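You operate a simulated robot arm through the tools that you are given. There is no shell and no other tool. Be economical: measure what you need, move in short steps, check, and stop when the job is done.

You are at the controls of a simulated robot arm. One attempt, no reset.

JOB
Take the oval black patch on the top of the patch press bench and put it away on the top of the repair bench. Then take the tall orange cup and leave it on the top of the low bench. Then put the grey round patch on the top of the patch press bench away on the top of the narrow wooden bench. Then fetch the white ring nut and set it on top of the roll of grey tape on the top of the valve bench. Then take the roll of blue tape on the top of the valve bench and put it away on the right middle shelf of the tall rack. Then put the white coil of rope on the top of the valve bench. Then take the short white cup and leave it on the folded orange sheet. The order counts. Set down upright: tall orange cup, short white cup.
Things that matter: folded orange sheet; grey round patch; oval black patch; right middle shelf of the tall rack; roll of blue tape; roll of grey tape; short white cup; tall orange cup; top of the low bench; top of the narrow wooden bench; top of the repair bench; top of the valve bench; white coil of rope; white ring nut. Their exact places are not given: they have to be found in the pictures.

Only the result counts: the job must be done as asked and must still hold three seconds after the hand-in. Knocking over, shifting, dropping, spilling or breaking anything else fails it. Flat cloth is picked up by pressing the open fingertips on it (5 to 10 N) and closing them slowly along it; thin cloth reads only 2 to 8 mm in the jaws.

ROBOT AND FRAMES
A 7-joint arm with a fingered hand on a trunk, on a base that drives. Base frame: it is fixed to the floor where the robot stands at the start and does not move with it; the origin is under the middle of the robot, x ahead of it, y to its left, z up. Readings come in m, degrees, newtons and seconds.
With the tool pointing down near the work surface it reaches from about 0.2 to 0.66 m from the robot's upright axis, wherever it stands. Its first joint turns from -115.0 to 115.0 degrees. Places, roughly: folded orange sheet (24x18x3 cm) [3.2, 0.7, 0.8]; grey round patch (9x9x3 cm) [1.4, 0, 0.8]; oval black patch [0.5, 0, 0.75]; right middle shelf of the tall rack (38x20 cm) [-7.92, 6.82, 1.28]; roll of blue tape (8x8x5 cm) [3.3, 0.1, 0.8]; roll of grey tape (10x10x5 cm) [2.5, -0.4, 0.8]; short white cup (9x9x9 cm) [3, 0.8, 0.8]; tall orange cup (9x9x13 cm) [1.2, 0, 0.9]; top of the low bench [0.4, -2.2, 0.6]; top of the narrow wooden bench [-3.9, 0.7, 0.8]; top of the repair bench [-4.8, 6.9, 0.8]; top of the valve bench [3.1, -0.2, 0.8]; white coil of rope (12x4x12 cm) [2.9, 0.7, 0.8]; white ring nut (6x6x2 cm) [2.7, 0.1, 0.8]. Payload 3.1 kg.
The tool frame sits at the grasp point between the pads (the TCP): z along the fingers, y along the line on which they close. The tips reach 0.022 m beyond it. Largest opening 0.112 m; the body of the gripper starts 0.06 m behind the TCP. The gripper is a hand of 3 fingers: y runs from the thumb to the fingers, the wrist lies at [0, 0, -0.218] in the tool frame, and closing takes about 1.5 s.
Orientation is that of the tool frame in the base frame, as [roll, pitch, yaw] about the fixed x, y, z axes, in that order (R = Rz(yaw) Ry(pitch) Rx(roll)). With the fingers straight down and closing along the base's y, the tool's x points along the base's -x, its y along +y and its z along -z.

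CONTROLS
- The arm moves only by the tool step_arm. Its argument "series" is one flat list of numbers, 7 for each row, row after row: the turn, a rotation vector about the tool's x, y, z in units of 4 degrees (1.0 is 4 degrees), then the shift along the tool's x, y, z in units of 40 mm (1.0 is 40 mm), then the gripper command, from -1 (shut) to 1 (fully open), values between in proportion. In form: [rx, ry, rz, dx, dy, dz, claw, rx, ry, rz, dx, dy, dz, claw, ...]. A call has 1 to 8 rows; each row shifts and turns the commanded pose from where the row before left it, along the tool's axes as they then stand. A call with a number of a shift or a turn outside -1 to 1 is refused whole. Rows are played at 5 a second. More than 0.05 m and 8.6 degrees between two rows, or a gripper value outside its range, and nothing of the call is played. Where a pose cannot be reached the arm comes as near as it can. A force on the tool above 40 N (or 10 N above the force at the start of the call, whichever is more), or a blocked arm, ends the call early, and 0.2 s more pass. The fingers move at their own pace (about 0.108 m/s each) and stop on an object; they squeeze with about 24 N. The grip force told is the motor's: it shows also when the fingers shut on nothing. Time passes only in rows, and 0.2 s behind the last, so rows that do not move let the fingers close. The reply holds the time, the measured pose of the TCP, the force on the tool along the base axes, the opening and the grip force, in the units named above and with some noise, with the torque about the TCP (base axes, N m) and any sound that the robot's microphone picked up, and new pictures: "pictures" is both (left out), scene, wrist or none.
- Cameras (640 x 400 px; columns grow to the right, rows downward): "scene" is now at [0.0253, 0.1498, 1.5992]; the picture's right is [-0.13, -0.99, 0.00], its down [-0.78, 0.11, -0.61] and it looks along [0.61, -0.08, -0.79] (base axes); focal length 292 px, centre (320, 200). "wrist" rides on the gripper at [0.066, 0.003, -0.08] in the tool frame; the picture's right is [-0.05, 1.00, 0.00], its down [-0.77, -0.04, -0.64] and it looks along [-0.64, -0.03, 0.77] (tool axes); focal length 275 px, centre (320, 200).
- slide_trunk(by): slides the trunk up (or, below 0, down) by that many m; the arm and the scene camera ride with it, the base frame stays. It gives what a move gives, with no picture.
- roll_base(legs): drives the robot by 1 to 6 legs, each [ahead, left, turn to the left] in m, m and degrees, along the robot's own axes; the way and the turn of a leg run together, so that a leg with both is an arc; at most 1.5 m and 180 degrees a leg. The arm and the cameras ride along, it lands a little off, and it stops where it bumps. It gives what a move gives, and a new picture of the scene camera.
- preshape(shape): the hand has 3 fingers and takes this shape, open, in about a second: jaw (thumb against the fingers, like two jaws); tri (thumb and two fingers); tip (a fingertip pinch); poke (one finger out to press); point (the index stretched); flat (the hand flat); cup (the hand cupped); fist (a fist). The gripper value then closes the fingers along that shape, each until it touches; the sizes above hold for jaw. It gives what a move gives, with no picture.
- pan_tilt(pan, tilt): turns the head with the scene camera to pan (to the left, within 155 degrees either way) and tilt (down, from -29 to 69), counted from straight ahead of the robot. It gives what a move gives, and a new picture of the scene camera.
- pixel_to_xyz(camera, pixels): for up to 12 pixels [column, row] of the newest picture of that camera ("zoom" is the newest enlarged one), the place [x, y, z] in the base frame of the surface seen there, good to about 0.002 m, but the place of the scene camera against the robot may be out by one fixed shift of up to 0.025 m in any direction. The clock stands still meanwhile.
- enlarge(camera, box): a new picture of the part [left, top, right, bottom] of that camera's present view, enlarged. The clock stands still meanwhile.
- finish_job(): hands the job in; it is judged then, once.

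Keep the steps short. Do not move on a guess: measure, check each grasp and each placing, and mend mistakes. In all there are 138 turns and 260 pictures (those below and enlarged ones count). Leave the gripper open and the arm clear of the work at the hand-in unless told otherwise, and finish with a single line.

The tools are called as a command line: name --argument value ..., lists and objects as JSON in quotes. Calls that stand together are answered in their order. step_arm: Moves the arm, as the interface text tells. Its arguments: {"type":"object","properties":{"series":{"type":"array","items":{"type":"number"}},"pictures":{"type":"string","enum":["both","scene","wrist","none"]}},"required":["series"]} The other tools are called the same way: slide_trunk (by) slides the trunk up or down; preshape (shape) gives the hand a shape; roll_base (legs) drives the base; pan_tilt (pan, tilt) turns the head that bears the scene camera; pixel_to_xyz (camera, pixels) gives the place of the surface under pixels of a picture; enlarge (camera, box) takes an enlarged picture of a part of a camera's view; finish_job () hands the job in.

At the start:

```text
time: 0.0
tool_pos: [0.3401, 0.0805, 1.1138]
ee_rot: [180.0, 0.0, 180.0]
ft_force: [-0.3, -0.6, 0.3]
wrist_torque: [-0.04, -0.02, -0.01]
gripper_width: 0.1119
gripper_force: 0.1
shape: jaw
trunk travel left (down, up): [-0.725, 0.265]
robot x, y, heading: [-0.0049, 0.0028, 0.1]
head pan, tilt: [-7.6, 52.4]
```

scene: 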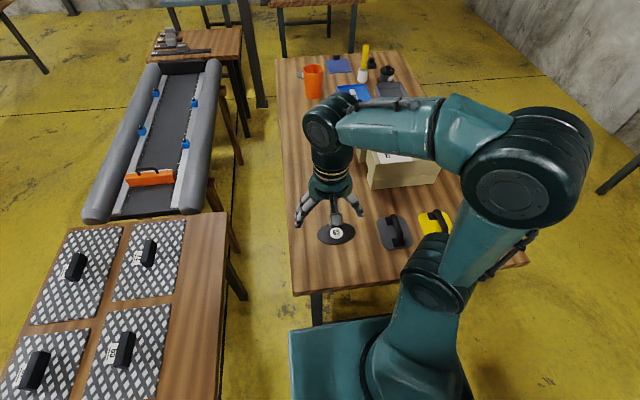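
wrist: 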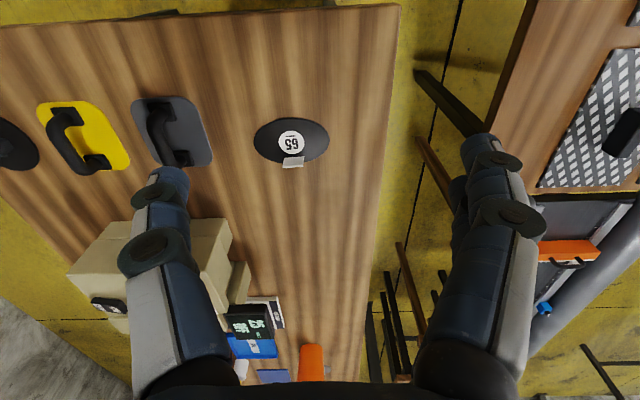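

I see an oval black patch with a "65" label at scene (337,233) and wrist (291,141). I'll measure it and look closer.

enlarge --camera "wrist" --box '[220, 90, 360, 180]'

pixel_to_xyz --camera "wrist" --pixels '[[291, 141], [256, 141], [327, 141], [291, 121], [285, 162], [350, 141], [230, 180], [300, 150]]'

pixel_to_xyz --camera "scene" --pixels '[[337, 234], [320, 235], [355, 236], [314, 82], [314, 95], [300, 130], [300, 280], [420, 60]]'

enlarge --camera "scene" --box '[260, 30, 460, 155]'

```text
4.44 times, centred on (290, 135) of wrist
```

zoom: 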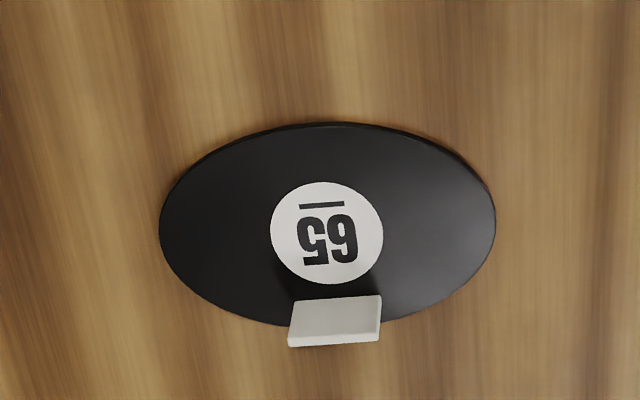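

```text
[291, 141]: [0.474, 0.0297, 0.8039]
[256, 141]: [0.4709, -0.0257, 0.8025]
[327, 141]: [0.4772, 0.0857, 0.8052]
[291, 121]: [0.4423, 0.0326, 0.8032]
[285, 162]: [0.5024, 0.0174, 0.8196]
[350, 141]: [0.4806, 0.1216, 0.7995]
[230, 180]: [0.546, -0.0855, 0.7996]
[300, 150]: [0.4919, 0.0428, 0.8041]
```

```text
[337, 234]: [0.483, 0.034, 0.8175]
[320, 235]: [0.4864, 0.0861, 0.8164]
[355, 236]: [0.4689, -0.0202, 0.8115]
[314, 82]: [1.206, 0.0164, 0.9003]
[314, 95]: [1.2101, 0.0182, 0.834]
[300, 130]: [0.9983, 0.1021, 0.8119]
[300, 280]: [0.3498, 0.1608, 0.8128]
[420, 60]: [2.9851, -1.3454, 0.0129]
```

```text
3.20 times, centred on (360, 92) of scene
```

zoom: 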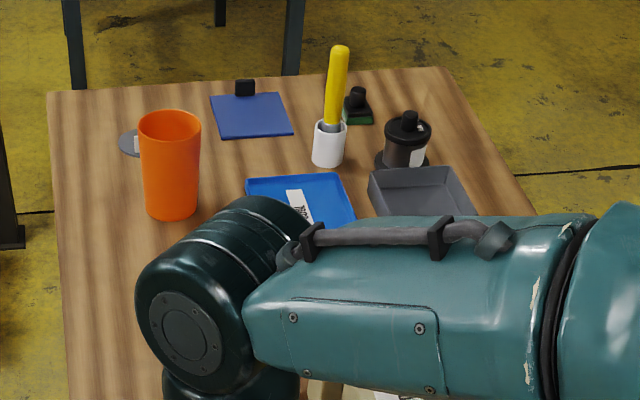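

A pale upright tab stands at the far edge of the patch, a good gripping place. I'll measure the tab more exactly in an enlarged wrist view.

enlarge --camera "wrist" --box '[268, 140, 316, 170]'

pixel_to_xyz --camera "zoom" --pixels '[[220, 250], [300, 250], [380, 250], [220, 290], [300, 290], [380, 290], [220, 320], [300, 320], [380, 320], [300, 340], [300, 210], [180, 300]]'

```text
13.33 times, centred on (292, 155) of wrist
```

zoom: 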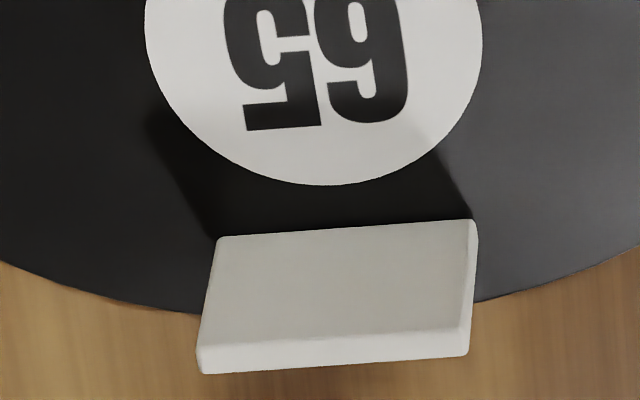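

```text
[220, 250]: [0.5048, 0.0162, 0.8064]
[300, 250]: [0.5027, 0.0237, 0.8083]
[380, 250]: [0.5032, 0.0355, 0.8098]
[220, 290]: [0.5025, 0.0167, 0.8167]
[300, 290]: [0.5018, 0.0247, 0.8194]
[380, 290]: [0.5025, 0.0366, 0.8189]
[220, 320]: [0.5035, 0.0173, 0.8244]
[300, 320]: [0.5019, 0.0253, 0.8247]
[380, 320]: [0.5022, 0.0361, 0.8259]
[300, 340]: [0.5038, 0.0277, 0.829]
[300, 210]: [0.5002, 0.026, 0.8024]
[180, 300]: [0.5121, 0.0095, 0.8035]
```

The tab is at x≈0.502–0.508, y≈0.016–0.047, top z≈0.83. I'll turn the hand 90° so the jaws close along x, while lowering to z≈0.93.

step_arm --series '[0, 0, 0.9375, 0, 0, 0.19, 1, 0, 0, 0.9375, 0, 0, 0.19, 1, 0, 0, 0.9375, 0, 0, 0.19, 1, 0, 0, 0.9375, 0, 0, 0.19, 1, 0, 0, 0.9375, 0, 0, 0.19, 1, 0, 0, 0.9375, 0, 0, 0.19, 1, 0, 0, 0.9375, 0, 0, 0.19, 1, 0, 0, 0.9375, 0, 0, 0.19, 1]' --pictures "none"

step_arm --series '[0, 0, 0.9375, 0, 0, 0.19, 1, 0, 0, 0.9375, 0, 0, 0.19, 1, 0, 0, 0.9375, 0, 0, 0.19, 1, 0, 0, 0.9375, 0, 0, 0.19, 1, 0, 0, 0.9375, 0, 0, 0.19, 1, 0, 0, 0.9375, 0, 0, 0.19, 1, 0, 0, 0.9375, 0, 0, 0.19, 1, 0, 0, 0.9375, 0, 0, 0.19, 1]' --pictures "none"

step_arm --series '[0, 0, 0.9375, 0, 0, 0.19, 1, 0, 0, 0.9375, 0, 0, 0.19, 1, 0, 0, 0.9375, 0, 0, 0.19, 1, 0, 0, 0.9375, 0, 0, 0.19, 1, 0, 0, 0.9375, 0, 0, 0.19, 1, 0, 0, 0.9375, 0, 0, 0.19, 1, 0, 0, 0.9375, 0, 0, 0.19, 1, 0, 0, 0.9375, 0, 0, 0.19, 1]'

```text
time: 1.8
tool_pos: [0.3399, 0.0801, 1.0514]
ee_rot: [-180.0, 0.0, 149.9]
ft_force: [-0.5, -0.3, -0.1]
wrist_torque: [0.02, -0.02, -0.03]
gripper_width: 0.1117
gripper_force: 0.0
shape: jaw
trunk travel left (down, up): [-0.725, 0.265]
robot x, y, heading: [0.0017, -0.0011, -0.3]
head pan, tilt: [-7.6, 52.4]
```

```text
time: 3.6
tool_pos: [0.34, 0.0805, 0.992]
ee_rot: [-179.9, 0.0, 119.9]
ft_force: [-0.2, -0.5, -0.6]
wrist_torque: [-0.02, -0.02, -0.01]
gripper_width: 0.112
gripper_force: 0.1
shape: jaw
trunk travel left (down, up): [-0.725, 0.265]
robot x, y, heading: [0.0001, 0.0036, -0.0]
head pan, tilt: [-7.6, 52.4]
```

```text
time: 5.4
tool_pos: [0.341, 0.0826, 0.9303]
ee_rot: [-180.0, 0.1, 89.9]
ft_force: [1.0, -0.1, -0.2]
wrist_torque: [0.0, -0.02, 0.0]
gripper_width: 0.1117
gripper_force: 0.0
shape: jaw
trunk travel left (down, up): [-0.725, 0.265]
robot x, y, heading: [0.0051, -0.0, -0.0]
head pan, tilt: [-7.6, 52.4]
```

scene: 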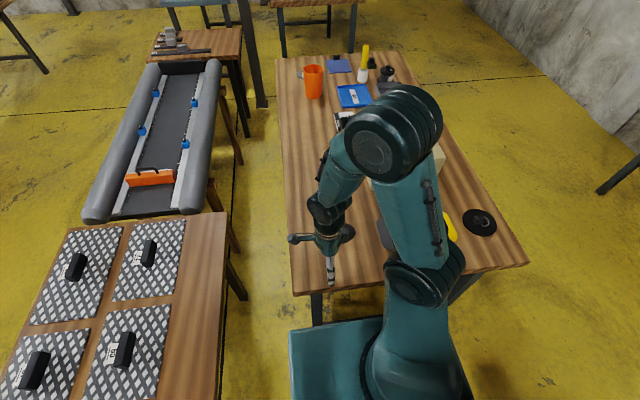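
wrist: 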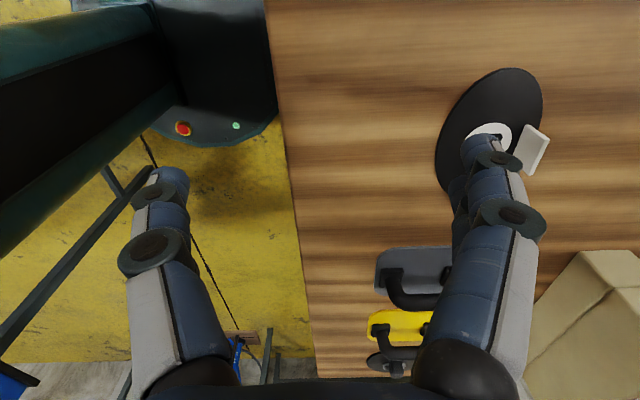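

The hand is turned. Now I'll move over the tab: +0.1645 m in x, −0.052 m in y, and lower a little.

step_arm --series '[0, 0, 0, -0.26, 0.822, 0, 1, 0, 0, 0, -0.26, 0.822, 0, 1, 0, 0, 0, -0.26, 0.822, 0, 1, 0, 0, 0, -0.26, 0.822, 0, 1, 0, 0, 0, -0.25, 0.822, 0, 1, 0, 0, 0, 0, 0, 0.6, 1, 0, 0, 0, 0, 0, 0.6, 1, 0, 0, 0, 0, 0, 0, 1]'

```text
time: 7.2
tool_pos: [0.5058, 0.0292, 0.8823]
ee_rot: [-180.0, -0.1, 90.0]
ft_force: [0.6, 0.1, 0.4]
wrist_torque: [0.0, -0.02, 0.01]
gripper_width: 0.1119
gripper_force: 0.1
shape: jaw
trunk travel left (down, up): [-0.725, 0.265]
robot x, y, heading: [-0.0, 0.0006, -0.2]
head pan, tilt: [-7.6, 52.4]
```

scene: 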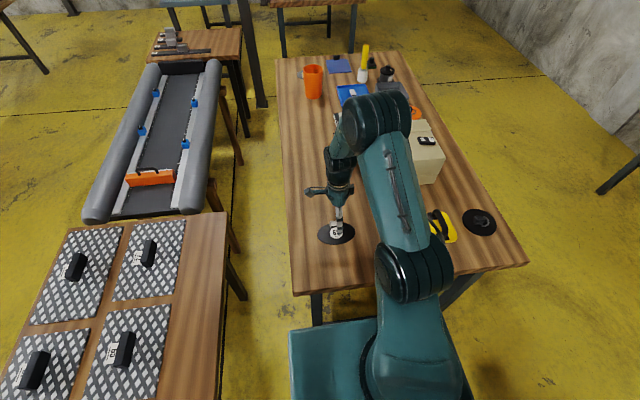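
wrist: 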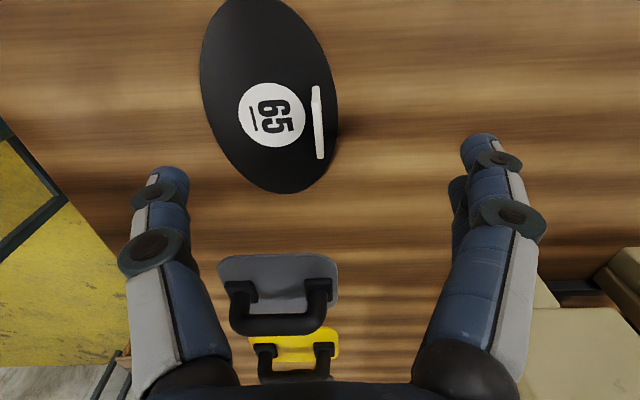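

The tab is centred between the fingers (wrist ~ (318,122)). I'll lower 53 mm and close.

step_arm --series '[0, 0, 0, 0.02, 0, 0.5, 1, 0, 0, 0, 0.02, 0, 0.5, 1, 0, 0, 0, 0, 0, 0.33, 0.6, 0, 0, 0, 0, 0, 0, 0, 0, 0, 0, 0, 0, 0, -0.5, 0, 0, 0, 0, 0, 0, -1, 0, 0, 0, 0, 0, 0, -1, 0, 0, 0, 0, 0, 0, -1]' --pictures "wrist"

step_arm --series '[0, 0, 0, 0, 0, 0, -1, 0, 0, 0, 0, 0, 0, -1, 0, 0, 0, 0, 0, 0, -1, 0, 0, 0, 0, 0, -0.5, -1, 0, 0, 0, 0, 0, -0.5, -1, 0, 0, 0, 0, 0, 0, -1]'

```text
time: 9.0
tool_pos: [0.5063, 0.0305, 0.8289]
ee_rot: [-180.0, 0.1, 90.0]
ft_force: [-0.1, -0.7, 0.7]
wrist_torque: [0.03, 0.0, 0.04]
gripper_width: 0.0001
gripper_force: 23.2
shape: jaw
trunk travel left (down, up): [-0.725, 0.265]
robot x, y, heading: [-0.0039, -0.001, -0.0]
head pan, tilt: [-7.6, 52.4]
```

wrist: 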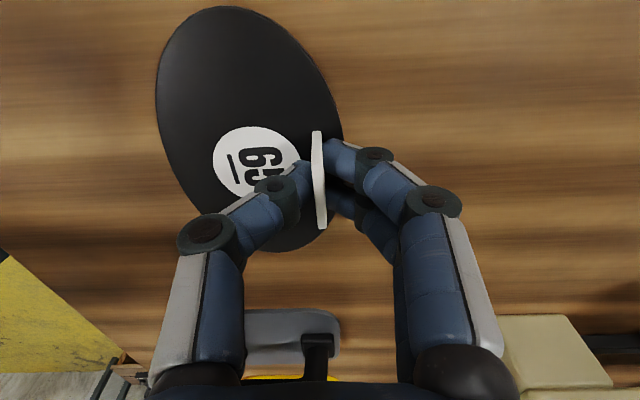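

```text
time: 10.4
tool_pos: [0.5041, 0.0307, 0.869]
ee_rot: [-179.9, 0.0, 90.1]
ft_force: [0.4, -0.4, -0.9]
wrist_torque: [-0.05, -0.02, 0.01]
gripper_width: 0.0001
gripper_force: 23.8
shape: jaw
trunk travel left (down, up): [-0.725, 0.265]
robot x, y, heading: [-0.0035, 0.0005, -0.0]
head pan, tilt: [-7.6, 52.4]
```

scene: 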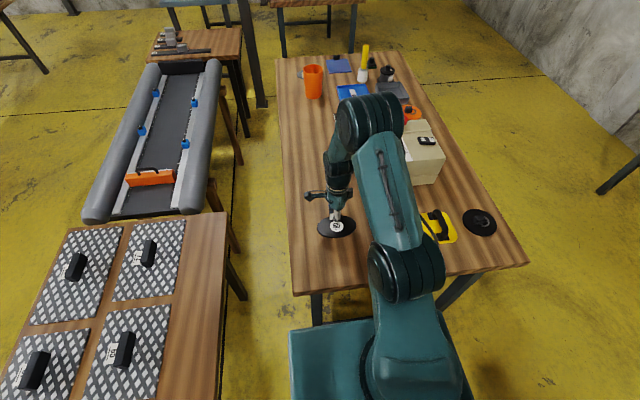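
wrist: 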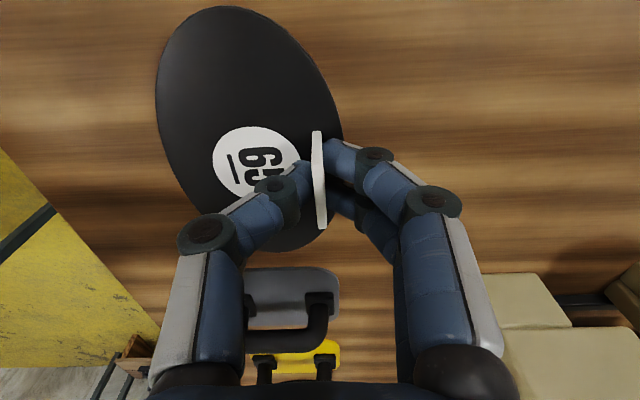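

The patch rises with the hand. I'll lift to z≈1.07 and pull in, then look around for a driving route.

step_arm --series '[0, 0, 0, 0, 0, -1, -1, 0, 0, 0, 0, 0, -1, -1, 0, 0, 0, 0, 0, -1, -1, 0, 0, 0, 0, 0, -1, -1, 0, 0, 0, 0, 0, -1, -1, 0, 0, 0, 0, 0, -1, -1, 0, 0, 0, 0, 0, 0, -1]' --pictures "none"

pan_tilt --pan 60 --tilt 25

pan_tilt --pan 125 --tilt 25

pan_tilt --pan -155 --tilt 25

```text
time: 12.0
tool_pos: [0.5051, 0.0317, 1.1096]
ee_rot: [-180.0, 0.1, 90.1]
ft_force: [0.4, 0.0, 0.4]
wrist_torque: [-0.02, -0.01, -0.01]
gripper_width: 0.0
gripper_force: 24.4
shape: jaw
trunk travel left (down, up): [-0.725, 0.265]
robot x, y, heading: [0.0061, 0.0006, 0.3]
head pan, tilt: [-7.6, 52.4]
```

```text
time: 13.4
tool_pos: [0.5057, 0.0319, 1.1089]
ee_rot: [180.0, 0.1, 90.0]
ft_force: [-0.1, -0.5, -0.1]
wrist_torque: [-0.04, -0.01, -0.01]
gripper_width: 0.0001
gripper_force: 23.8
shape: jaw
trunk travel left (down, up): [-0.725, 0.265]
robot x, y, heading: [0.0004, 0.0012, -0.0]
head pan, tilt: [60.0, 25.0]
```

scene: 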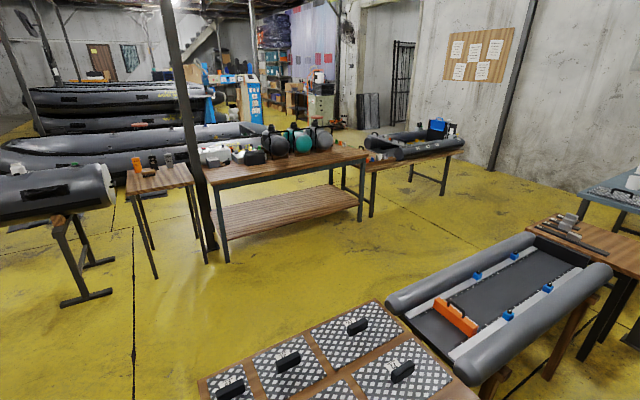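

```text
time: 14.8
tool_pos: [0.5054, 0.0309, 1.1096]
ee_rot: [180.0, 0.1, 90.0]
ft_force: [-0.7, 0.3, -0.4]
wrist_torque: [-0.04, -0.02, 0.03]
gripper_width: 0.0
gripper_force: 24.2
shape: jaw
trunk travel left (down, up): [-0.725, 0.265]
robot x, y, heading: [-0.0002, 0.0027, 0.2]
head pan, tilt: [125.0, 25.0]
```

scene: 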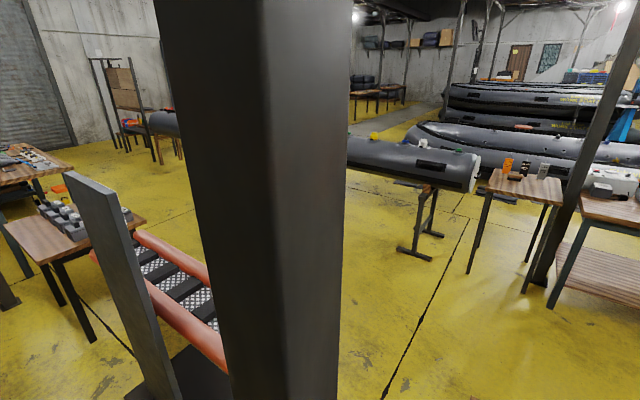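

```text
time: 18.6
tool_pos: [0.5066, 0.0313, 1.1098]
ee_rot: [-179.9, 0.1, 90.0]
ft_force: [0.1, -0.2, -0.1]
wrist_torque: [-0.05, -0.03, -0.02]
gripper_width: 0.0
gripper_force: 24.4
shape: jaw
trunk travel left (down, up): [-0.725, 0.265]
robot x, y, heading: [0.0032, -0.0007, 0.1]
head pan, tilt: [-154.7, 25.0]
```

scene: 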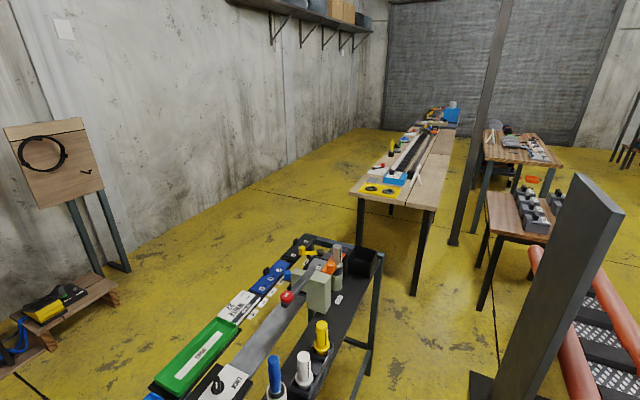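

I need a floor map. Measuring key points in this rear view (benches, posts, board).

pixel_to_xyz --camera "scene" --pixels '[[590, 200], [500, 390], [312, 240], [380, 262], [370, 390], [360, 190], [425, 205], [415, 290], [485, 200], [560, 235], [482, 305], [455, 243]]'

pixel_to_xyz --camera "scene" --pixels '[[535, 255], [590, 340], [490, 155], [560, 165], [150, 390], [200, 340], [450, 155], [640, 300], [110, 270], [100, 370], [300, 330], [545, 185]]'

pan_tilt --pan 150 --tilt 35

```text
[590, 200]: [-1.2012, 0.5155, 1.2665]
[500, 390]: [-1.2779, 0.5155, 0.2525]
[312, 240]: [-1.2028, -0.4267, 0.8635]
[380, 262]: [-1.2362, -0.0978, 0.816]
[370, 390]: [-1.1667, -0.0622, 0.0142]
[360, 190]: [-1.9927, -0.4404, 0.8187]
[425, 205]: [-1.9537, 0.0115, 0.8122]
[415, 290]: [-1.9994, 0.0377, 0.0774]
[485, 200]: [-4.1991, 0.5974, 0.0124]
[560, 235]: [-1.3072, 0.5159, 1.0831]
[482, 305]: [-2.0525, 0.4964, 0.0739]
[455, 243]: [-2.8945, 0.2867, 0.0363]
```

```text
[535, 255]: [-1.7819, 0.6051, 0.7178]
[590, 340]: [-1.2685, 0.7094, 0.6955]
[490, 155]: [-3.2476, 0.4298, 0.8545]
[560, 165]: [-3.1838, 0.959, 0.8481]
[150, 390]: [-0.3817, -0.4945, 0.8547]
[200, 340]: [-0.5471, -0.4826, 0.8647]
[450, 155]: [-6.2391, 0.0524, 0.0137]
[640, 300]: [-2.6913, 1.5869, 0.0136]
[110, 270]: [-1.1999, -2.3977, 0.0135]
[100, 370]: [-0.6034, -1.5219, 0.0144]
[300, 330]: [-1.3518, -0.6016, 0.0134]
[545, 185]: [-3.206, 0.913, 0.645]
```

```text
time: 22.8
tool_pos: [0.5052, 0.0311, 1.1107]
ee_rot: [179.9, 0.1, 89.9]
ft_force: [0.7, -1.1, -0.7]
wrist_torque: [-0.02, -0.02, -0.01]
gripper_width: 0.0001
gripper_force: 24.0
shape: jaw
trunk travel left (down, up): [-0.725, 0.265]
robot x, y, heading: [0.0021, 0.0001, -0.0]
head pan, tilt: [150.0, 35.0]
```

scene: 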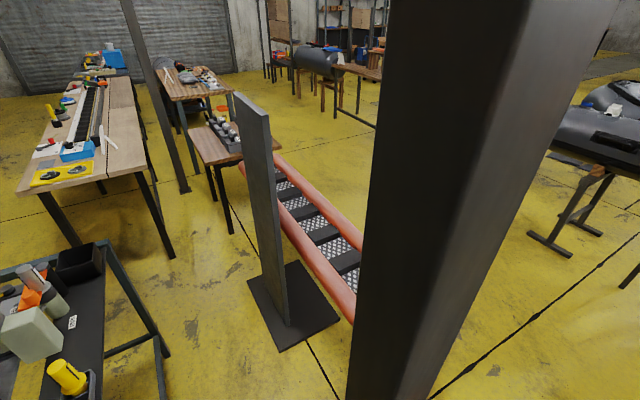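

Measuring the dark post, the board foot, the red-railed object and bench edges.

pixel_to_xyz --camera "scene" --pixels '[[385, 200], [490, 200], [360, 380], [430, 380], [250, 275], [290, 345], [335, 320], [355, 250], [345, 310], [265, 170], [110, 250], [160, 335]]'

pixel_to_xyz --camera "scene" --pixels '[[195, 150], [235, 230], [575, 250], [530, 235], [640, 260], [450, 390], [310, 370], [245, 175], [60, 390], [100, 330], [380, 75], [185, 190]]'

pan_tilt --pan 100 --tilt 40

```text
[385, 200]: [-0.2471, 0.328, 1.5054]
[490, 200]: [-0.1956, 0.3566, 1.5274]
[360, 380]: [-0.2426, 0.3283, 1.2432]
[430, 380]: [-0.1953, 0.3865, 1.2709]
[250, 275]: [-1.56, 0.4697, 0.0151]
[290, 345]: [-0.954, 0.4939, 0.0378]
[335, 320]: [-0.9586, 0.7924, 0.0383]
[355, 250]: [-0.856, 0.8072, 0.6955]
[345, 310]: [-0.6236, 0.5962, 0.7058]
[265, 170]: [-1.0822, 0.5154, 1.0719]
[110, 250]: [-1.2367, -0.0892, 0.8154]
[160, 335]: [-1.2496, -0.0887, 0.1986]
```

```text
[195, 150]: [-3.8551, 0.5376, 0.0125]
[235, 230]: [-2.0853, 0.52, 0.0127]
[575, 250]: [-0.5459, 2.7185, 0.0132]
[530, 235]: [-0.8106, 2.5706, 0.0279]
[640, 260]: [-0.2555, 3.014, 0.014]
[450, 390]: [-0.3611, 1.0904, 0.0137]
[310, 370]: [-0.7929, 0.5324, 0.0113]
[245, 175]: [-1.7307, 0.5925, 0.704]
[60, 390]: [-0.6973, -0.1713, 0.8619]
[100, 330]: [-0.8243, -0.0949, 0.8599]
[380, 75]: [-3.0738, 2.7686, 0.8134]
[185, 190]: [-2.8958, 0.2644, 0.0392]
```

```text
time: 23.9
tool_pos: [0.5052, 0.0323, 1.1087]
ee_rot: [180.0, 0.1, 90.0]
ft_force: [-0.6, 0.7, 0.3]
wrist_torque: [-0.06, 0.0, 0.01]
gripper_width: 0.0
gripper_force: 22.9
shape: jaw
trunk travel left (down, up): [-0.725, 0.265]
robot x, y, heading: [0.0016, 0.0007, -0.2]
head pan, tilt: [100.0, 40.0]
```

scene: 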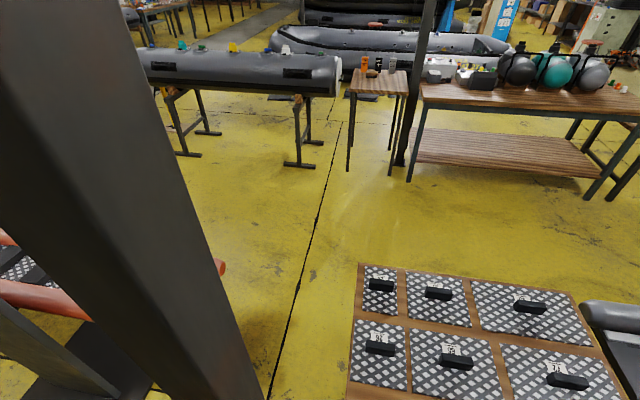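

pixel_to_xyz --camera "scene" --pixels '[[358, 265], [350, 395], [565, 292], [200, 230], [180, 180], [220, 268], [300, 165], [348, 172], [390, 172], [402, 165], [408, 180], [345, 78]]'

pixel_to_xyz --camera "scene" --pixels '[[600, 195], [350, 110], [300, 345], [330, 60], [145, 60], [185, 155], [270, 40], [510, 50], [150, 45], [150, 20], [430, 60], [580, 140]]'

pan_tilt --pan 30 --tilt 69

pixel_to_xyz --camera "scene" --pixels '[[320, 330], [250, 380], [380, 380], [320, 380], [200, 200], [300, 100], [400, 250], [450, 330], [200, 330], [150, 380]]'

```text
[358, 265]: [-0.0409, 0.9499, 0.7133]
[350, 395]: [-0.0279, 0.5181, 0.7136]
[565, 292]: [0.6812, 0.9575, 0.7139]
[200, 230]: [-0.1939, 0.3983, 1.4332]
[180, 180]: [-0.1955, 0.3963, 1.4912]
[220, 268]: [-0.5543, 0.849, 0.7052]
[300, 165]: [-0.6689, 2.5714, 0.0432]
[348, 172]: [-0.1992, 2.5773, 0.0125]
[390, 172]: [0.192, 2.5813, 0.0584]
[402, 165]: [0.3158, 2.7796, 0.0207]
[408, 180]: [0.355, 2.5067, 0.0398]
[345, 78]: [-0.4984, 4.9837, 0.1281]
```

```text
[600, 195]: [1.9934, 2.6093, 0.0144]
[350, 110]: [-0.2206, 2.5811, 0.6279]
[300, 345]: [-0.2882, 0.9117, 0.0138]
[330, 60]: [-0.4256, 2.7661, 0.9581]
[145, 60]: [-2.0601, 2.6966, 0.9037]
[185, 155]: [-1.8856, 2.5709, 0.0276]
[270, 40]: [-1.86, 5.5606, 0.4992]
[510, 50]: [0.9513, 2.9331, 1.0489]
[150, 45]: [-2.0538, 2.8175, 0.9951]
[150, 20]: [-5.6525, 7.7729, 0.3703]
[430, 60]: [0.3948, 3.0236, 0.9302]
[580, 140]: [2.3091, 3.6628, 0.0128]
```

```text
time: 25.3
tool_pos: [0.5048, 0.0321, 1.1084]
ee_rot: [179.9, 0.1, 90.0]
ft_force: [0.0, -0.1, -0.3]
wrist_torque: [0.03, 0.02, -0.01]
gripper_width: 0.0003
gripper_force: 23.8
shape: jaw
trunk travel left (down, up): [-0.725, 0.265]
robot x, y, heading: [0.0014, -0.002, 0.0]
head pan, tilt: [30.0, 68.8]
```

scene: 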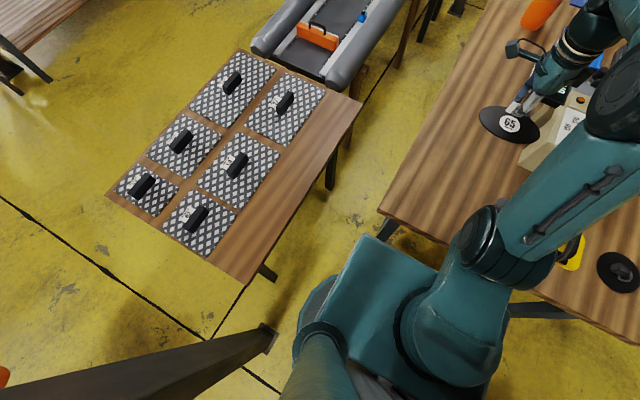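

```text
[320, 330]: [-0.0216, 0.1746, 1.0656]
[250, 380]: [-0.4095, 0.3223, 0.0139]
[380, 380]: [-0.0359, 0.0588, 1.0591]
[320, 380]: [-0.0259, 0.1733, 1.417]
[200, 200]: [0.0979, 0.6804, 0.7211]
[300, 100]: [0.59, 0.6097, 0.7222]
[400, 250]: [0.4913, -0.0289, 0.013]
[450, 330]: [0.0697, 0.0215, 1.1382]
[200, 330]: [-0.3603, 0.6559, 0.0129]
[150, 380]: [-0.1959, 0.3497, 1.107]
```

pixel_to_xyz --camera "scene" --pixels '[[367, 238], [405, 260], [330, 290], [302, 320], [265, 330], [275, 345], [255, 285], [360, 100], [380, 212], [390, 230], [272, 277], [310, 300]]'

pan_tilt --pan -60 --tilt 50

pan_tilt --pan -120 --tilt 60

```text
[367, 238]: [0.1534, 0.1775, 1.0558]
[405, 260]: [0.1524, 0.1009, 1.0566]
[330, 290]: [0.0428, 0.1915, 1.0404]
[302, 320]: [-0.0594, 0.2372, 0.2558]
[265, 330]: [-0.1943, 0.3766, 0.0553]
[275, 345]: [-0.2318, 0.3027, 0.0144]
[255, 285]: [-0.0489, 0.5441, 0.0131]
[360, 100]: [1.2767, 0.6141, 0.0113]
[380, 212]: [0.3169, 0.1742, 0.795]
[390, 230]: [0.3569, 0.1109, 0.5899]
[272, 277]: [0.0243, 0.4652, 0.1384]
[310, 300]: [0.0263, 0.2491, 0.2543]
```

```text
time: 27.0
tool_pos: [0.5057, 0.0331, 1.108]
ee_rot: [180.0, 0.2, 90.0]
ft_force: [0.6, -0.8, 0.1]
wrist_torque: [-0.04, 0.0, 0.01]
gripper_width: 0.0001
gripper_force: 23.8
shape: jaw
trunk travel left (down, up): [-0.725, 0.265]
robot x, y, heading: [0.0012, -0.0017, -0.3]
head pan, tilt: [-60.0, 50.0]
```

scene: 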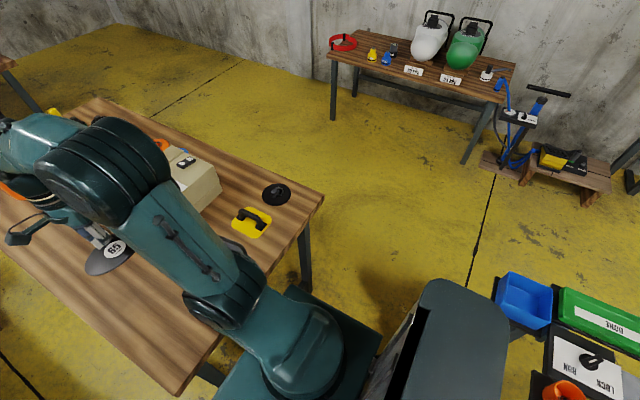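

```text
time: 28.3
tool_pos: [0.5064, 0.0329, 1.1085]
ee_rot: [180.0, 0.1, 90.0]
ft_force: [-0.1, 0.3, -1.3]
wrist_torque: [-0.02, 0.01, 0.01]
gripper_width: 0.0001
gripper_force: 24.0
shape: jaw
trunk travel left (down, up): [-0.725, 0.265]
robot x, y, heading: [0.0001, 0.0009, 0.0]
head pan, tilt: [-120.0, 60.0]
```

scene: 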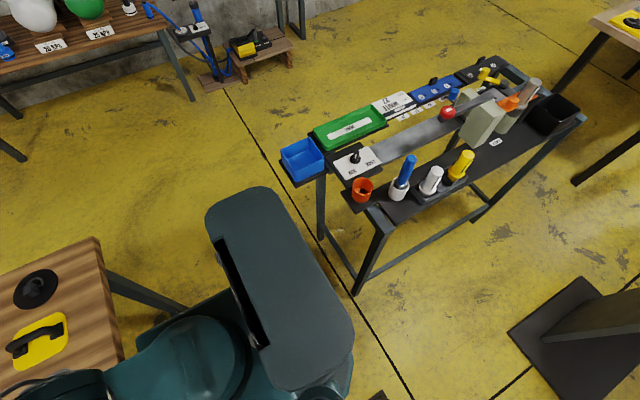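

pixel_to_xyz --camera "scene" --pixels '[[388, 232], [357, 290], [475, 222], [583, 118], [285, 172], [320, 238], [510, 330], [580, 280], [350, 345], [340, 390], [300, 388], [205, 215]]'

pan_tilt --pan 155 --tilt 65

pixel_to_xyz --camera "scene" --pixels '[[100, 100], [200, 100], [300, 100], [150, 250], [250, 250], [350, 250], [300, 350], [200, 350], [400, 380], [450, 300], [100, 200], [300, 180]]'

```text
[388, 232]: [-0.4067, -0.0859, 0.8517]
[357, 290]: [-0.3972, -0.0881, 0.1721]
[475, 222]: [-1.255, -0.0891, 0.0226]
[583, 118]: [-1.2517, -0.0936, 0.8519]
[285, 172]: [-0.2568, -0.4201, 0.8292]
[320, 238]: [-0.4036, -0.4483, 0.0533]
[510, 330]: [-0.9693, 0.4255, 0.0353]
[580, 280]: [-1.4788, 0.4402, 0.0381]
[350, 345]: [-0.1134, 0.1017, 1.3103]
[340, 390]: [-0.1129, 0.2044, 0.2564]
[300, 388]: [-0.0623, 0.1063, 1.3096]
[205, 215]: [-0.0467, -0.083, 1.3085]
```

```text
time: 32.1
tool_pos: [0.5052, 0.0332, 1.1088]
ee_rot: [180.0, 0.1, 90.1]
ft_force: [0.5, 0.0, 0.2]
wrist_torque: [-0.01, 0.0, 0.02]
gripper_width: 0.0
gripper_force: 24.2
shape: jaw
trunk travel left (down, up): [-0.725, 0.265]
robot x, y, heading: [0.0027, 0.004, 0.2]
head pan, tilt: [154.7, 65.0]
```

scene: 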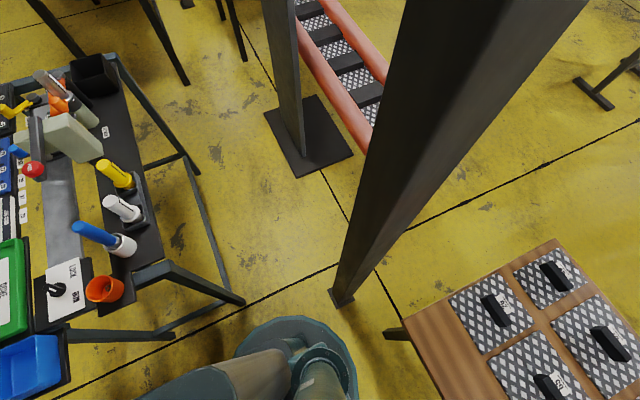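

```text
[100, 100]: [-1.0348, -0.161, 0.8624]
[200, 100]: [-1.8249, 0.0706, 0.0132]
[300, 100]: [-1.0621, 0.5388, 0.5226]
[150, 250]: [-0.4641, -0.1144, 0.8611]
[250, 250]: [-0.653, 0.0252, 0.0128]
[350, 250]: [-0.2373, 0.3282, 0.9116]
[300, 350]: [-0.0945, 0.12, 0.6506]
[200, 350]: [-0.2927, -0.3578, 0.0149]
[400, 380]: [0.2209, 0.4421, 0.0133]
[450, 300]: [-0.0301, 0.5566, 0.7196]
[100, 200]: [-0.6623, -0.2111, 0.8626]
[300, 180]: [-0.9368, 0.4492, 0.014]
```

The round base is ~0.25 m in radius; exits to the rear, left and front are too narrow (~0.45 m), while the right side is open (bench front x≈0.31, rear tray x≈−0.25). I'll raise the trunk for a better view and clearance and slide right, at x≈0.025.

slide_trunk --by 0.2

pan_tilt --pan -90 --tilt 60

pixel_to_xyz --camera "scene" --pixels '[[100, 100], [200, 100], [300, 100], [400, 100], [500, 100], [100, 250], [200, 200], [300, 200], [400, 200], [500, 200], [560, 200], [560, 300]]'

```text
time: 34.3
tool_pos: [0.5059, 0.0312, 1.3096]
ee_rot: [179.9, 0.1, 90.0]
ft_force: [0.3, 0.5, 0.0]
wrist_torque: [-0.03, 0.02, -0.01]
gripper_width: 0.0003
gripper_force: 23.6
shape: jaw
trunk travel left (down, up): [-0.925, 0.065]
robot x, y, heading: [0.0037, 0.0028, 0.3]
head pan, tilt: [154.7, 65.0]
```

```text
time: 37.7
tool_pos: [0.5062, 0.031, 1.3084]
ee_rot: [-179.9, 0.1, 90.0]
ft_force: [0.2, -0.7, 0.0]
wrist_torque: [0.01, -0.01, 0.0]
gripper_width: 0.0
gripper_force: 24.4
shape: jaw
trunk travel left (down, up): [-0.925, 0.065]
robot x, y, heading: [-0.0, -0.0046, 0.4]
head pan, tilt: [-90.0, 60.0]
```

scene: 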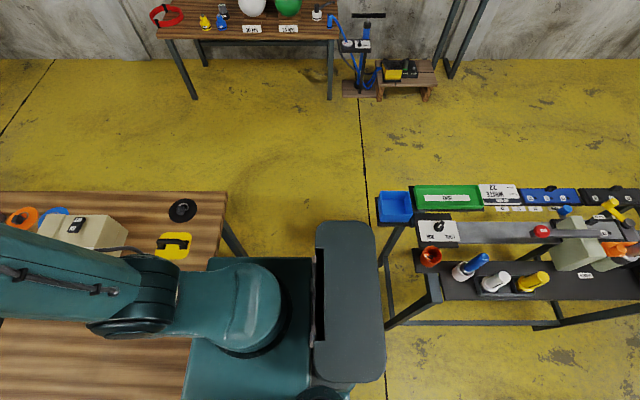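

```text
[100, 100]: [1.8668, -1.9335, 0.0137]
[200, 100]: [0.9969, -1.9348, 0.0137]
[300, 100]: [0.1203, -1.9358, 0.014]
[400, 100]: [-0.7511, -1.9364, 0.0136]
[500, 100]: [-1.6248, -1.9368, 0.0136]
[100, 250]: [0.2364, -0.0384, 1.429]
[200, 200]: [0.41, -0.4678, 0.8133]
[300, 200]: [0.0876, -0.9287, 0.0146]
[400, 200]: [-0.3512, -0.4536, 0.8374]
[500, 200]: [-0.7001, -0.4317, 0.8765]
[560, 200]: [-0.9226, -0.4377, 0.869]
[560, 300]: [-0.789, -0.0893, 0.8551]
```

Sliding right in two legs to about (0.03, −1.2), then looking around.

roll_base --legs '[[0.025, -0.1, 0], [0, -0.65, 0], [0, -0.4, 0]]'

pan_tilt --pan 30 --tilt 25

pan_tilt --pan 155 --tilt 25

```text
time: 44.3
tool_pos: [0.5309, -1.1313, 1.3093]
ee_rot: [-180.0, 0.0, 90.3]
ft_force: [-0.2, -0.2, -0.3]
wrist_torque: [0.0, -0.02, -0.02]
gripper_width: 0.0003
gripper_force: 24.3
shape: jaw
trunk travel left (down, up): [-0.925, 0.065]
robot x, y, heading: [0.0228, -1.1651, 0.1]
head pan, tilt: [-90.0, 60.0]
```

scene: 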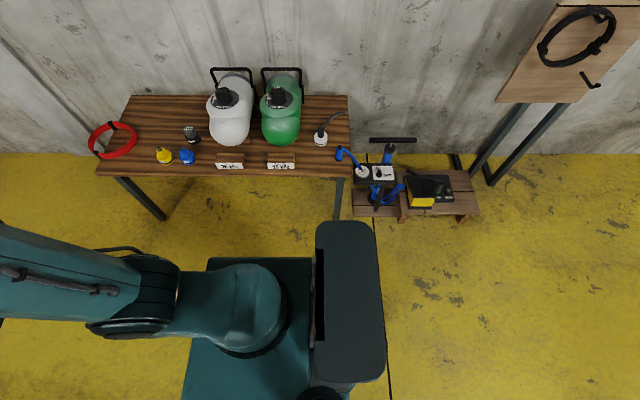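

```text
time: 46.3
tool_pos: [0.5313, -1.1315, 1.3091]
ee_rot: [179.9, 0.1, 90.2]
ft_force: [0.6, -0.1, -0.5]
wrist_torque: [-0.01, -0.02, 0.0]
gripper_width: 0.0
gripper_force: 23.7
shape: jaw
trunk travel left (down, up): [-0.925, 0.065]
robot x, y, heading: [0.0231, -1.1658, -0.1]
head pan, tilt: [30.0, 25.0]
```

scene: 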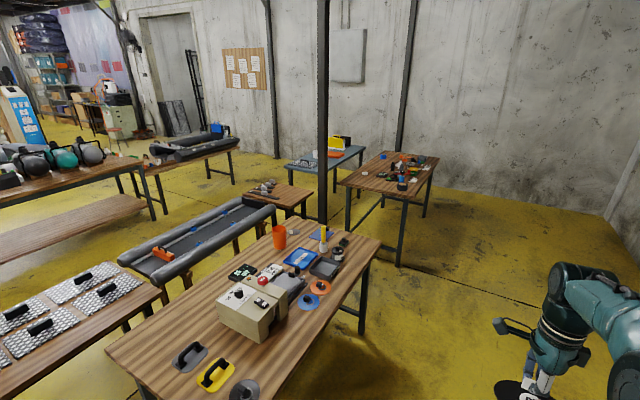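

```text
time: 48.3
tool_pos: [0.5305, -1.132, 1.3095]
ee_rot: [-180.0, 0.0, 90.2]
ft_force: [0.3, -0.3, -0.7]
wrist_torque: [0.01, 0.01, 0.01]
gripper_width: 0.0
gripper_force: 24.2
shape: jaw
trunk travel left (down, up): [-0.925, 0.065]
robot x, y, heading: [0.024, -1.1683, 0.1]
head pan, tilt: [154.7, 25.0]
```

scene: 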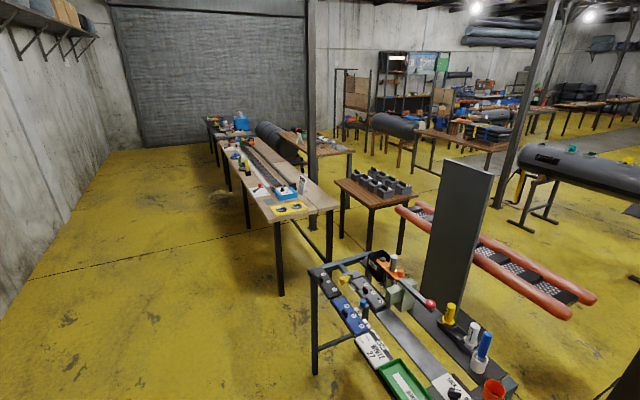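

Two possible routes: along the right wall round the far end, or past the patch bench's far end. Measuring both.

pixel_to_xyz --camera "scene" --pixels '[[215, 160], [210, 135], [145, 150], [250, 230], [335, 240], [300, 300], [255, 150], [350, 150], [340, 225], [316, 220], [375, 110], [410, 150]]'

pixel_to_xyz --camera "scene" --pixels '[[410, 165], [370, 175], [520, 225], [640, 130], [440, 175], [375, 210], [435, 120], [490, 150], [560, 120], [620, 120], [340, 140], [205, 120]]'

pan_tilt --pan 30 --tilt 25

pixel_to_xyz --camera "scene" --pixels '[[322, 225], [380, 245], [330, 235], [347, 215], [400, 265], [310, 195], [245, 200], [288, 165], [340, 160], [335, 205], [235, 183], [208, 178]]'

pixel_to_xyz --camera "scene" --pixels '[[165, 215], [150, 210], [225, 205], [250, 230], [360, 330], [240, 150], [265, 170], [440, 160], [385, 150], [360, 148], [165, 135], [215, 265]]'

```text
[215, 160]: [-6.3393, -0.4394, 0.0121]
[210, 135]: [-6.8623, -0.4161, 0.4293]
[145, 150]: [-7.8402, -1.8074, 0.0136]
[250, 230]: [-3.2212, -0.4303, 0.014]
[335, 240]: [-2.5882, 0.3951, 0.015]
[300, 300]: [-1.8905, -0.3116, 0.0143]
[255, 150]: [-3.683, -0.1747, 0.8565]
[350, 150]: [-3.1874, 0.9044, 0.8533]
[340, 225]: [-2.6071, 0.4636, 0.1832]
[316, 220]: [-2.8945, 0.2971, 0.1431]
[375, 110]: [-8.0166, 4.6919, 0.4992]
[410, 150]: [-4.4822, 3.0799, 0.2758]
```

```text
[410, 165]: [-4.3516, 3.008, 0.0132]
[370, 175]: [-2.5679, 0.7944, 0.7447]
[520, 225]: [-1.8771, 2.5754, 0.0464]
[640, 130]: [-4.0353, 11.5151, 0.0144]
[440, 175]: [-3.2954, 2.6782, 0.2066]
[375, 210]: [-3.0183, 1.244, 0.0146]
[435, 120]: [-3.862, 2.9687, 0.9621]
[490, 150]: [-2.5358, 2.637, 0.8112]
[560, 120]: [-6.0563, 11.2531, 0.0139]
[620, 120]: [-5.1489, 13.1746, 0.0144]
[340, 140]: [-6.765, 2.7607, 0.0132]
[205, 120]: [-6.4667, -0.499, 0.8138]
```

```text
time: 50.4
tool_pos: [0.5303, -1.1319, 1.3087]
ee_rot: [-180.0, 0.1, 90.2]
ft_force: [0.4, -0.3, -1.7]
wrist_torque: [0.04, 0.0, -0.01]
gripper_width: 0.0
gripper_force: 24.4
shape: jaw
trunk travel left (down, up): [-0.925, 0.065]
robot x, y, heading: [0.0273, -1.167, 0.2]
head pan, tilt: [30.0, 25.0]
```

scene: 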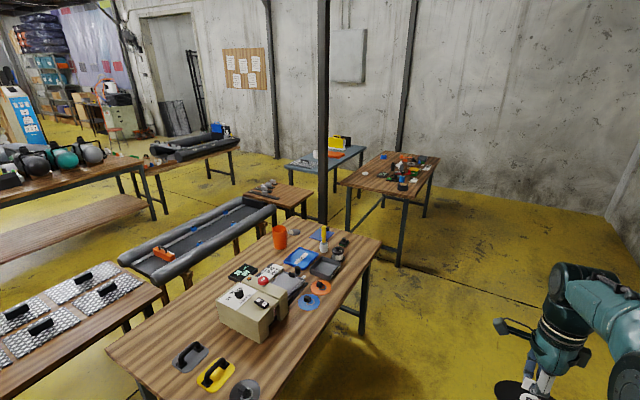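

```text
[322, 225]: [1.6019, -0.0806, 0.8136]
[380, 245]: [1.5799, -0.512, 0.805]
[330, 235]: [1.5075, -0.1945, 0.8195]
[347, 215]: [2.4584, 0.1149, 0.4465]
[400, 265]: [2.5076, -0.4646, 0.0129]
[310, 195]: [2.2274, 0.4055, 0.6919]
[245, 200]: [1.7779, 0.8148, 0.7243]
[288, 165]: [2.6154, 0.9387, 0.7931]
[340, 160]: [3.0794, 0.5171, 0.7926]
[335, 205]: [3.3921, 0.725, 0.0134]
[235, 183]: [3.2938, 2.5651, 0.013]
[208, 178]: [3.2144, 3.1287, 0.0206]
```

```text
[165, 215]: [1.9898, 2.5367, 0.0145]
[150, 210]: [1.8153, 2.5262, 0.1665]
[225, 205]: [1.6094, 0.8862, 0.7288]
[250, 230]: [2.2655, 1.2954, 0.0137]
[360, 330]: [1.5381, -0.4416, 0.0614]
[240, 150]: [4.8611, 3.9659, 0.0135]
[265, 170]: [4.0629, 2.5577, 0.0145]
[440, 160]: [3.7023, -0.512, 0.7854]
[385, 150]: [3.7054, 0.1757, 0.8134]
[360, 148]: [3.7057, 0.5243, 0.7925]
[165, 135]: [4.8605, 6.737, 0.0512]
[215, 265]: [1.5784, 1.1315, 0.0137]
```

The front route is too tight at several gaps; the route along the right wall is clear (benches y > −0.5, stool y < −1.6). Driving backwards along y≈−1.15 to x≈−5.9, then looking.

roll_base --legs '[[-1.5, 0, 0], [-1.5, 0, 0], [-1.5, 0, 0], [-1.4, 0, 0]]'

pan_tilt --pan 135 --tilt 25

pixel_to_xyz --camera "scene" --pixels '[[100, 250], [200, 250], [300, 250], [400, 250], [500, 250], [600, 250], [100, 180], [200, 180], [300, 180], [400, 180], [500, 180], [600, 180]]'

```text
time: 78.5
tool_pos: [-5.3829, -0.8084, 1.3084]
ee_rot: [-180.0, 0.0, 85.9]
ft_force: [0.1, 0.3, -0.7]
wrist_torque: [-0.01, -0.03, -0.01]
gripper_width: 0.0
gripper_force: 24.0
shape: jaw
trunk travel left (down, up): [-0.925, 0.065]
robot x, y, heading: [-5.8905, -0.8019, -4.1]
head pan, tilt: [30.0, 25.0]
```

scene: 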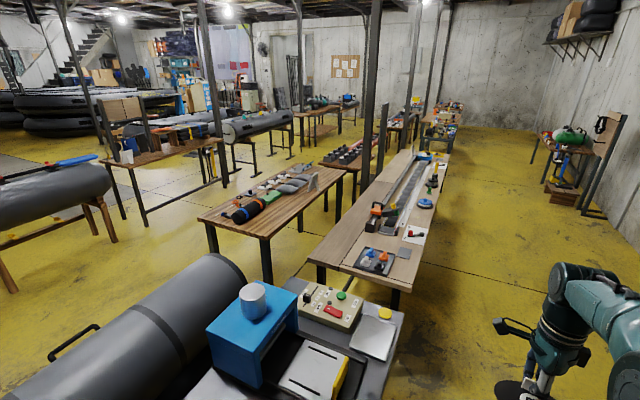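

```text
time: 80.4
tool_pos: [-5.383, -0.808, 1.3095]
ee_rot: [-180.0, 0.0, 85.9]
ft_force: [-0.5, 0.0, -1.1]
wrist_torque: [-0.01, -0.03, 0.03]
gripper_width: 0.0
gripper_force: 23.4
shape: jaw
trunk travel left (down, up): [-0.925, 0.065]
robot x, y, heading: [-5.8884, -0.8022, -4.4]
head pan, tilt: [135.0, 25.0]
```

scene: 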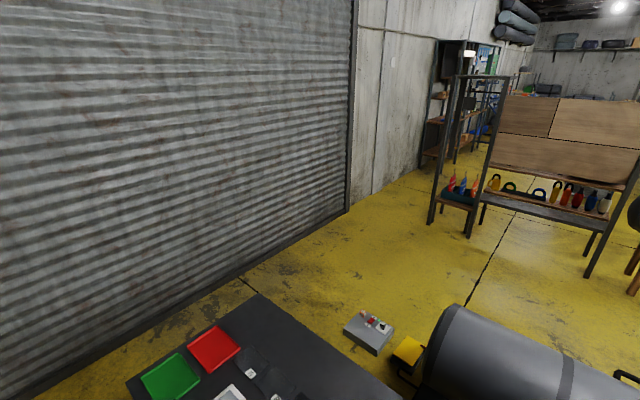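

```text
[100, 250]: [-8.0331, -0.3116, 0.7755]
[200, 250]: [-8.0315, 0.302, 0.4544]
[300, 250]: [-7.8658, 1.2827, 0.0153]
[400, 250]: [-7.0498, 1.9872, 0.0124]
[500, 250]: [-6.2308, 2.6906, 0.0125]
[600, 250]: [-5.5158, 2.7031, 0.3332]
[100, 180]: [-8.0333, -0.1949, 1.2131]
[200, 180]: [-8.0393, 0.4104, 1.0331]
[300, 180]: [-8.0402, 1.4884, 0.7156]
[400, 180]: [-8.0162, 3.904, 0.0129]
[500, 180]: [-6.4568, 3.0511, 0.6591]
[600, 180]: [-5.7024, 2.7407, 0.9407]
```

pixel_to_xyz --camera "scene" --pixels '[[257, 295], [130, 380], [200, 340], [380, 350], [350, 330], [400, 360], [445, 310], [440, 225], [470, 235], [585, 275], [425, 165], [460, 155]]'

pan_tilt --pan 95 --tilt 25

pixel_to_xyz --camera "scene" --pixels '[[100, 250], [200, 250], [300, 250], [400, 250], [500, 250], [600, 250], [100, 150], [200, 150], [300, 150], [400, 150], [500, 150], [600, 150]]'

```text
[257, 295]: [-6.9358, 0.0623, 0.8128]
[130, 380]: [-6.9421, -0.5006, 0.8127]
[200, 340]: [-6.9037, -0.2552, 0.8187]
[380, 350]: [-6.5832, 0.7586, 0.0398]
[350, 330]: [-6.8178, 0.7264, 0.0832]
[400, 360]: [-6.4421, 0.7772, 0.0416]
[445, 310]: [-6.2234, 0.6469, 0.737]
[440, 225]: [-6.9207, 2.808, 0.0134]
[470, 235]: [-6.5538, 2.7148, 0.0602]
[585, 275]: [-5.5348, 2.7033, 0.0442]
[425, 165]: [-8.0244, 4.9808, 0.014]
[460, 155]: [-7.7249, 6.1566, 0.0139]
```

```text
time: 81.4
tool_pos: [-5.3834, -0.8071, 1.3082]
ee_rot: [-180.0, 0.2, 86.0]
ft_force: [-0.5, -0.6, -0.4]
wrist_torque: [0.01, -0.03, -0.01]
gripper_width: 0.0
gripper_force: 23.9
shape: jaw
trunk travel left (down, up): [-0.925, 0.065]
robot x, y, heading: [-5.8926, -0.805, -4.3]
head pan, tilt: [95.0, 25.0]
```

scene: 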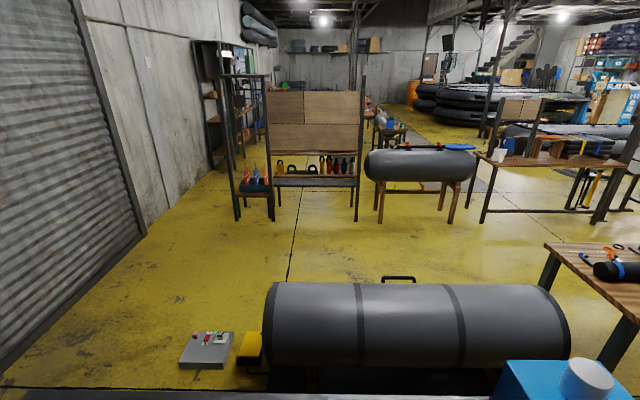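

```text
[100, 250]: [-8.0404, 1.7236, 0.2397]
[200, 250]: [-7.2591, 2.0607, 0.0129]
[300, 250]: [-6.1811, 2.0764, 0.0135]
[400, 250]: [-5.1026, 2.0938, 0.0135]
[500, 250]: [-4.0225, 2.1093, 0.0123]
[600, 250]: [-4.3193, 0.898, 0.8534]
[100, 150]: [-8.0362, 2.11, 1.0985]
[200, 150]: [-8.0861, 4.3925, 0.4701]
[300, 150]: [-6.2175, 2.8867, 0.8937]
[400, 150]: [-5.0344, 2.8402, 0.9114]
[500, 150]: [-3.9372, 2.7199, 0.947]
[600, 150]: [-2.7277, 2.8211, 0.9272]
```

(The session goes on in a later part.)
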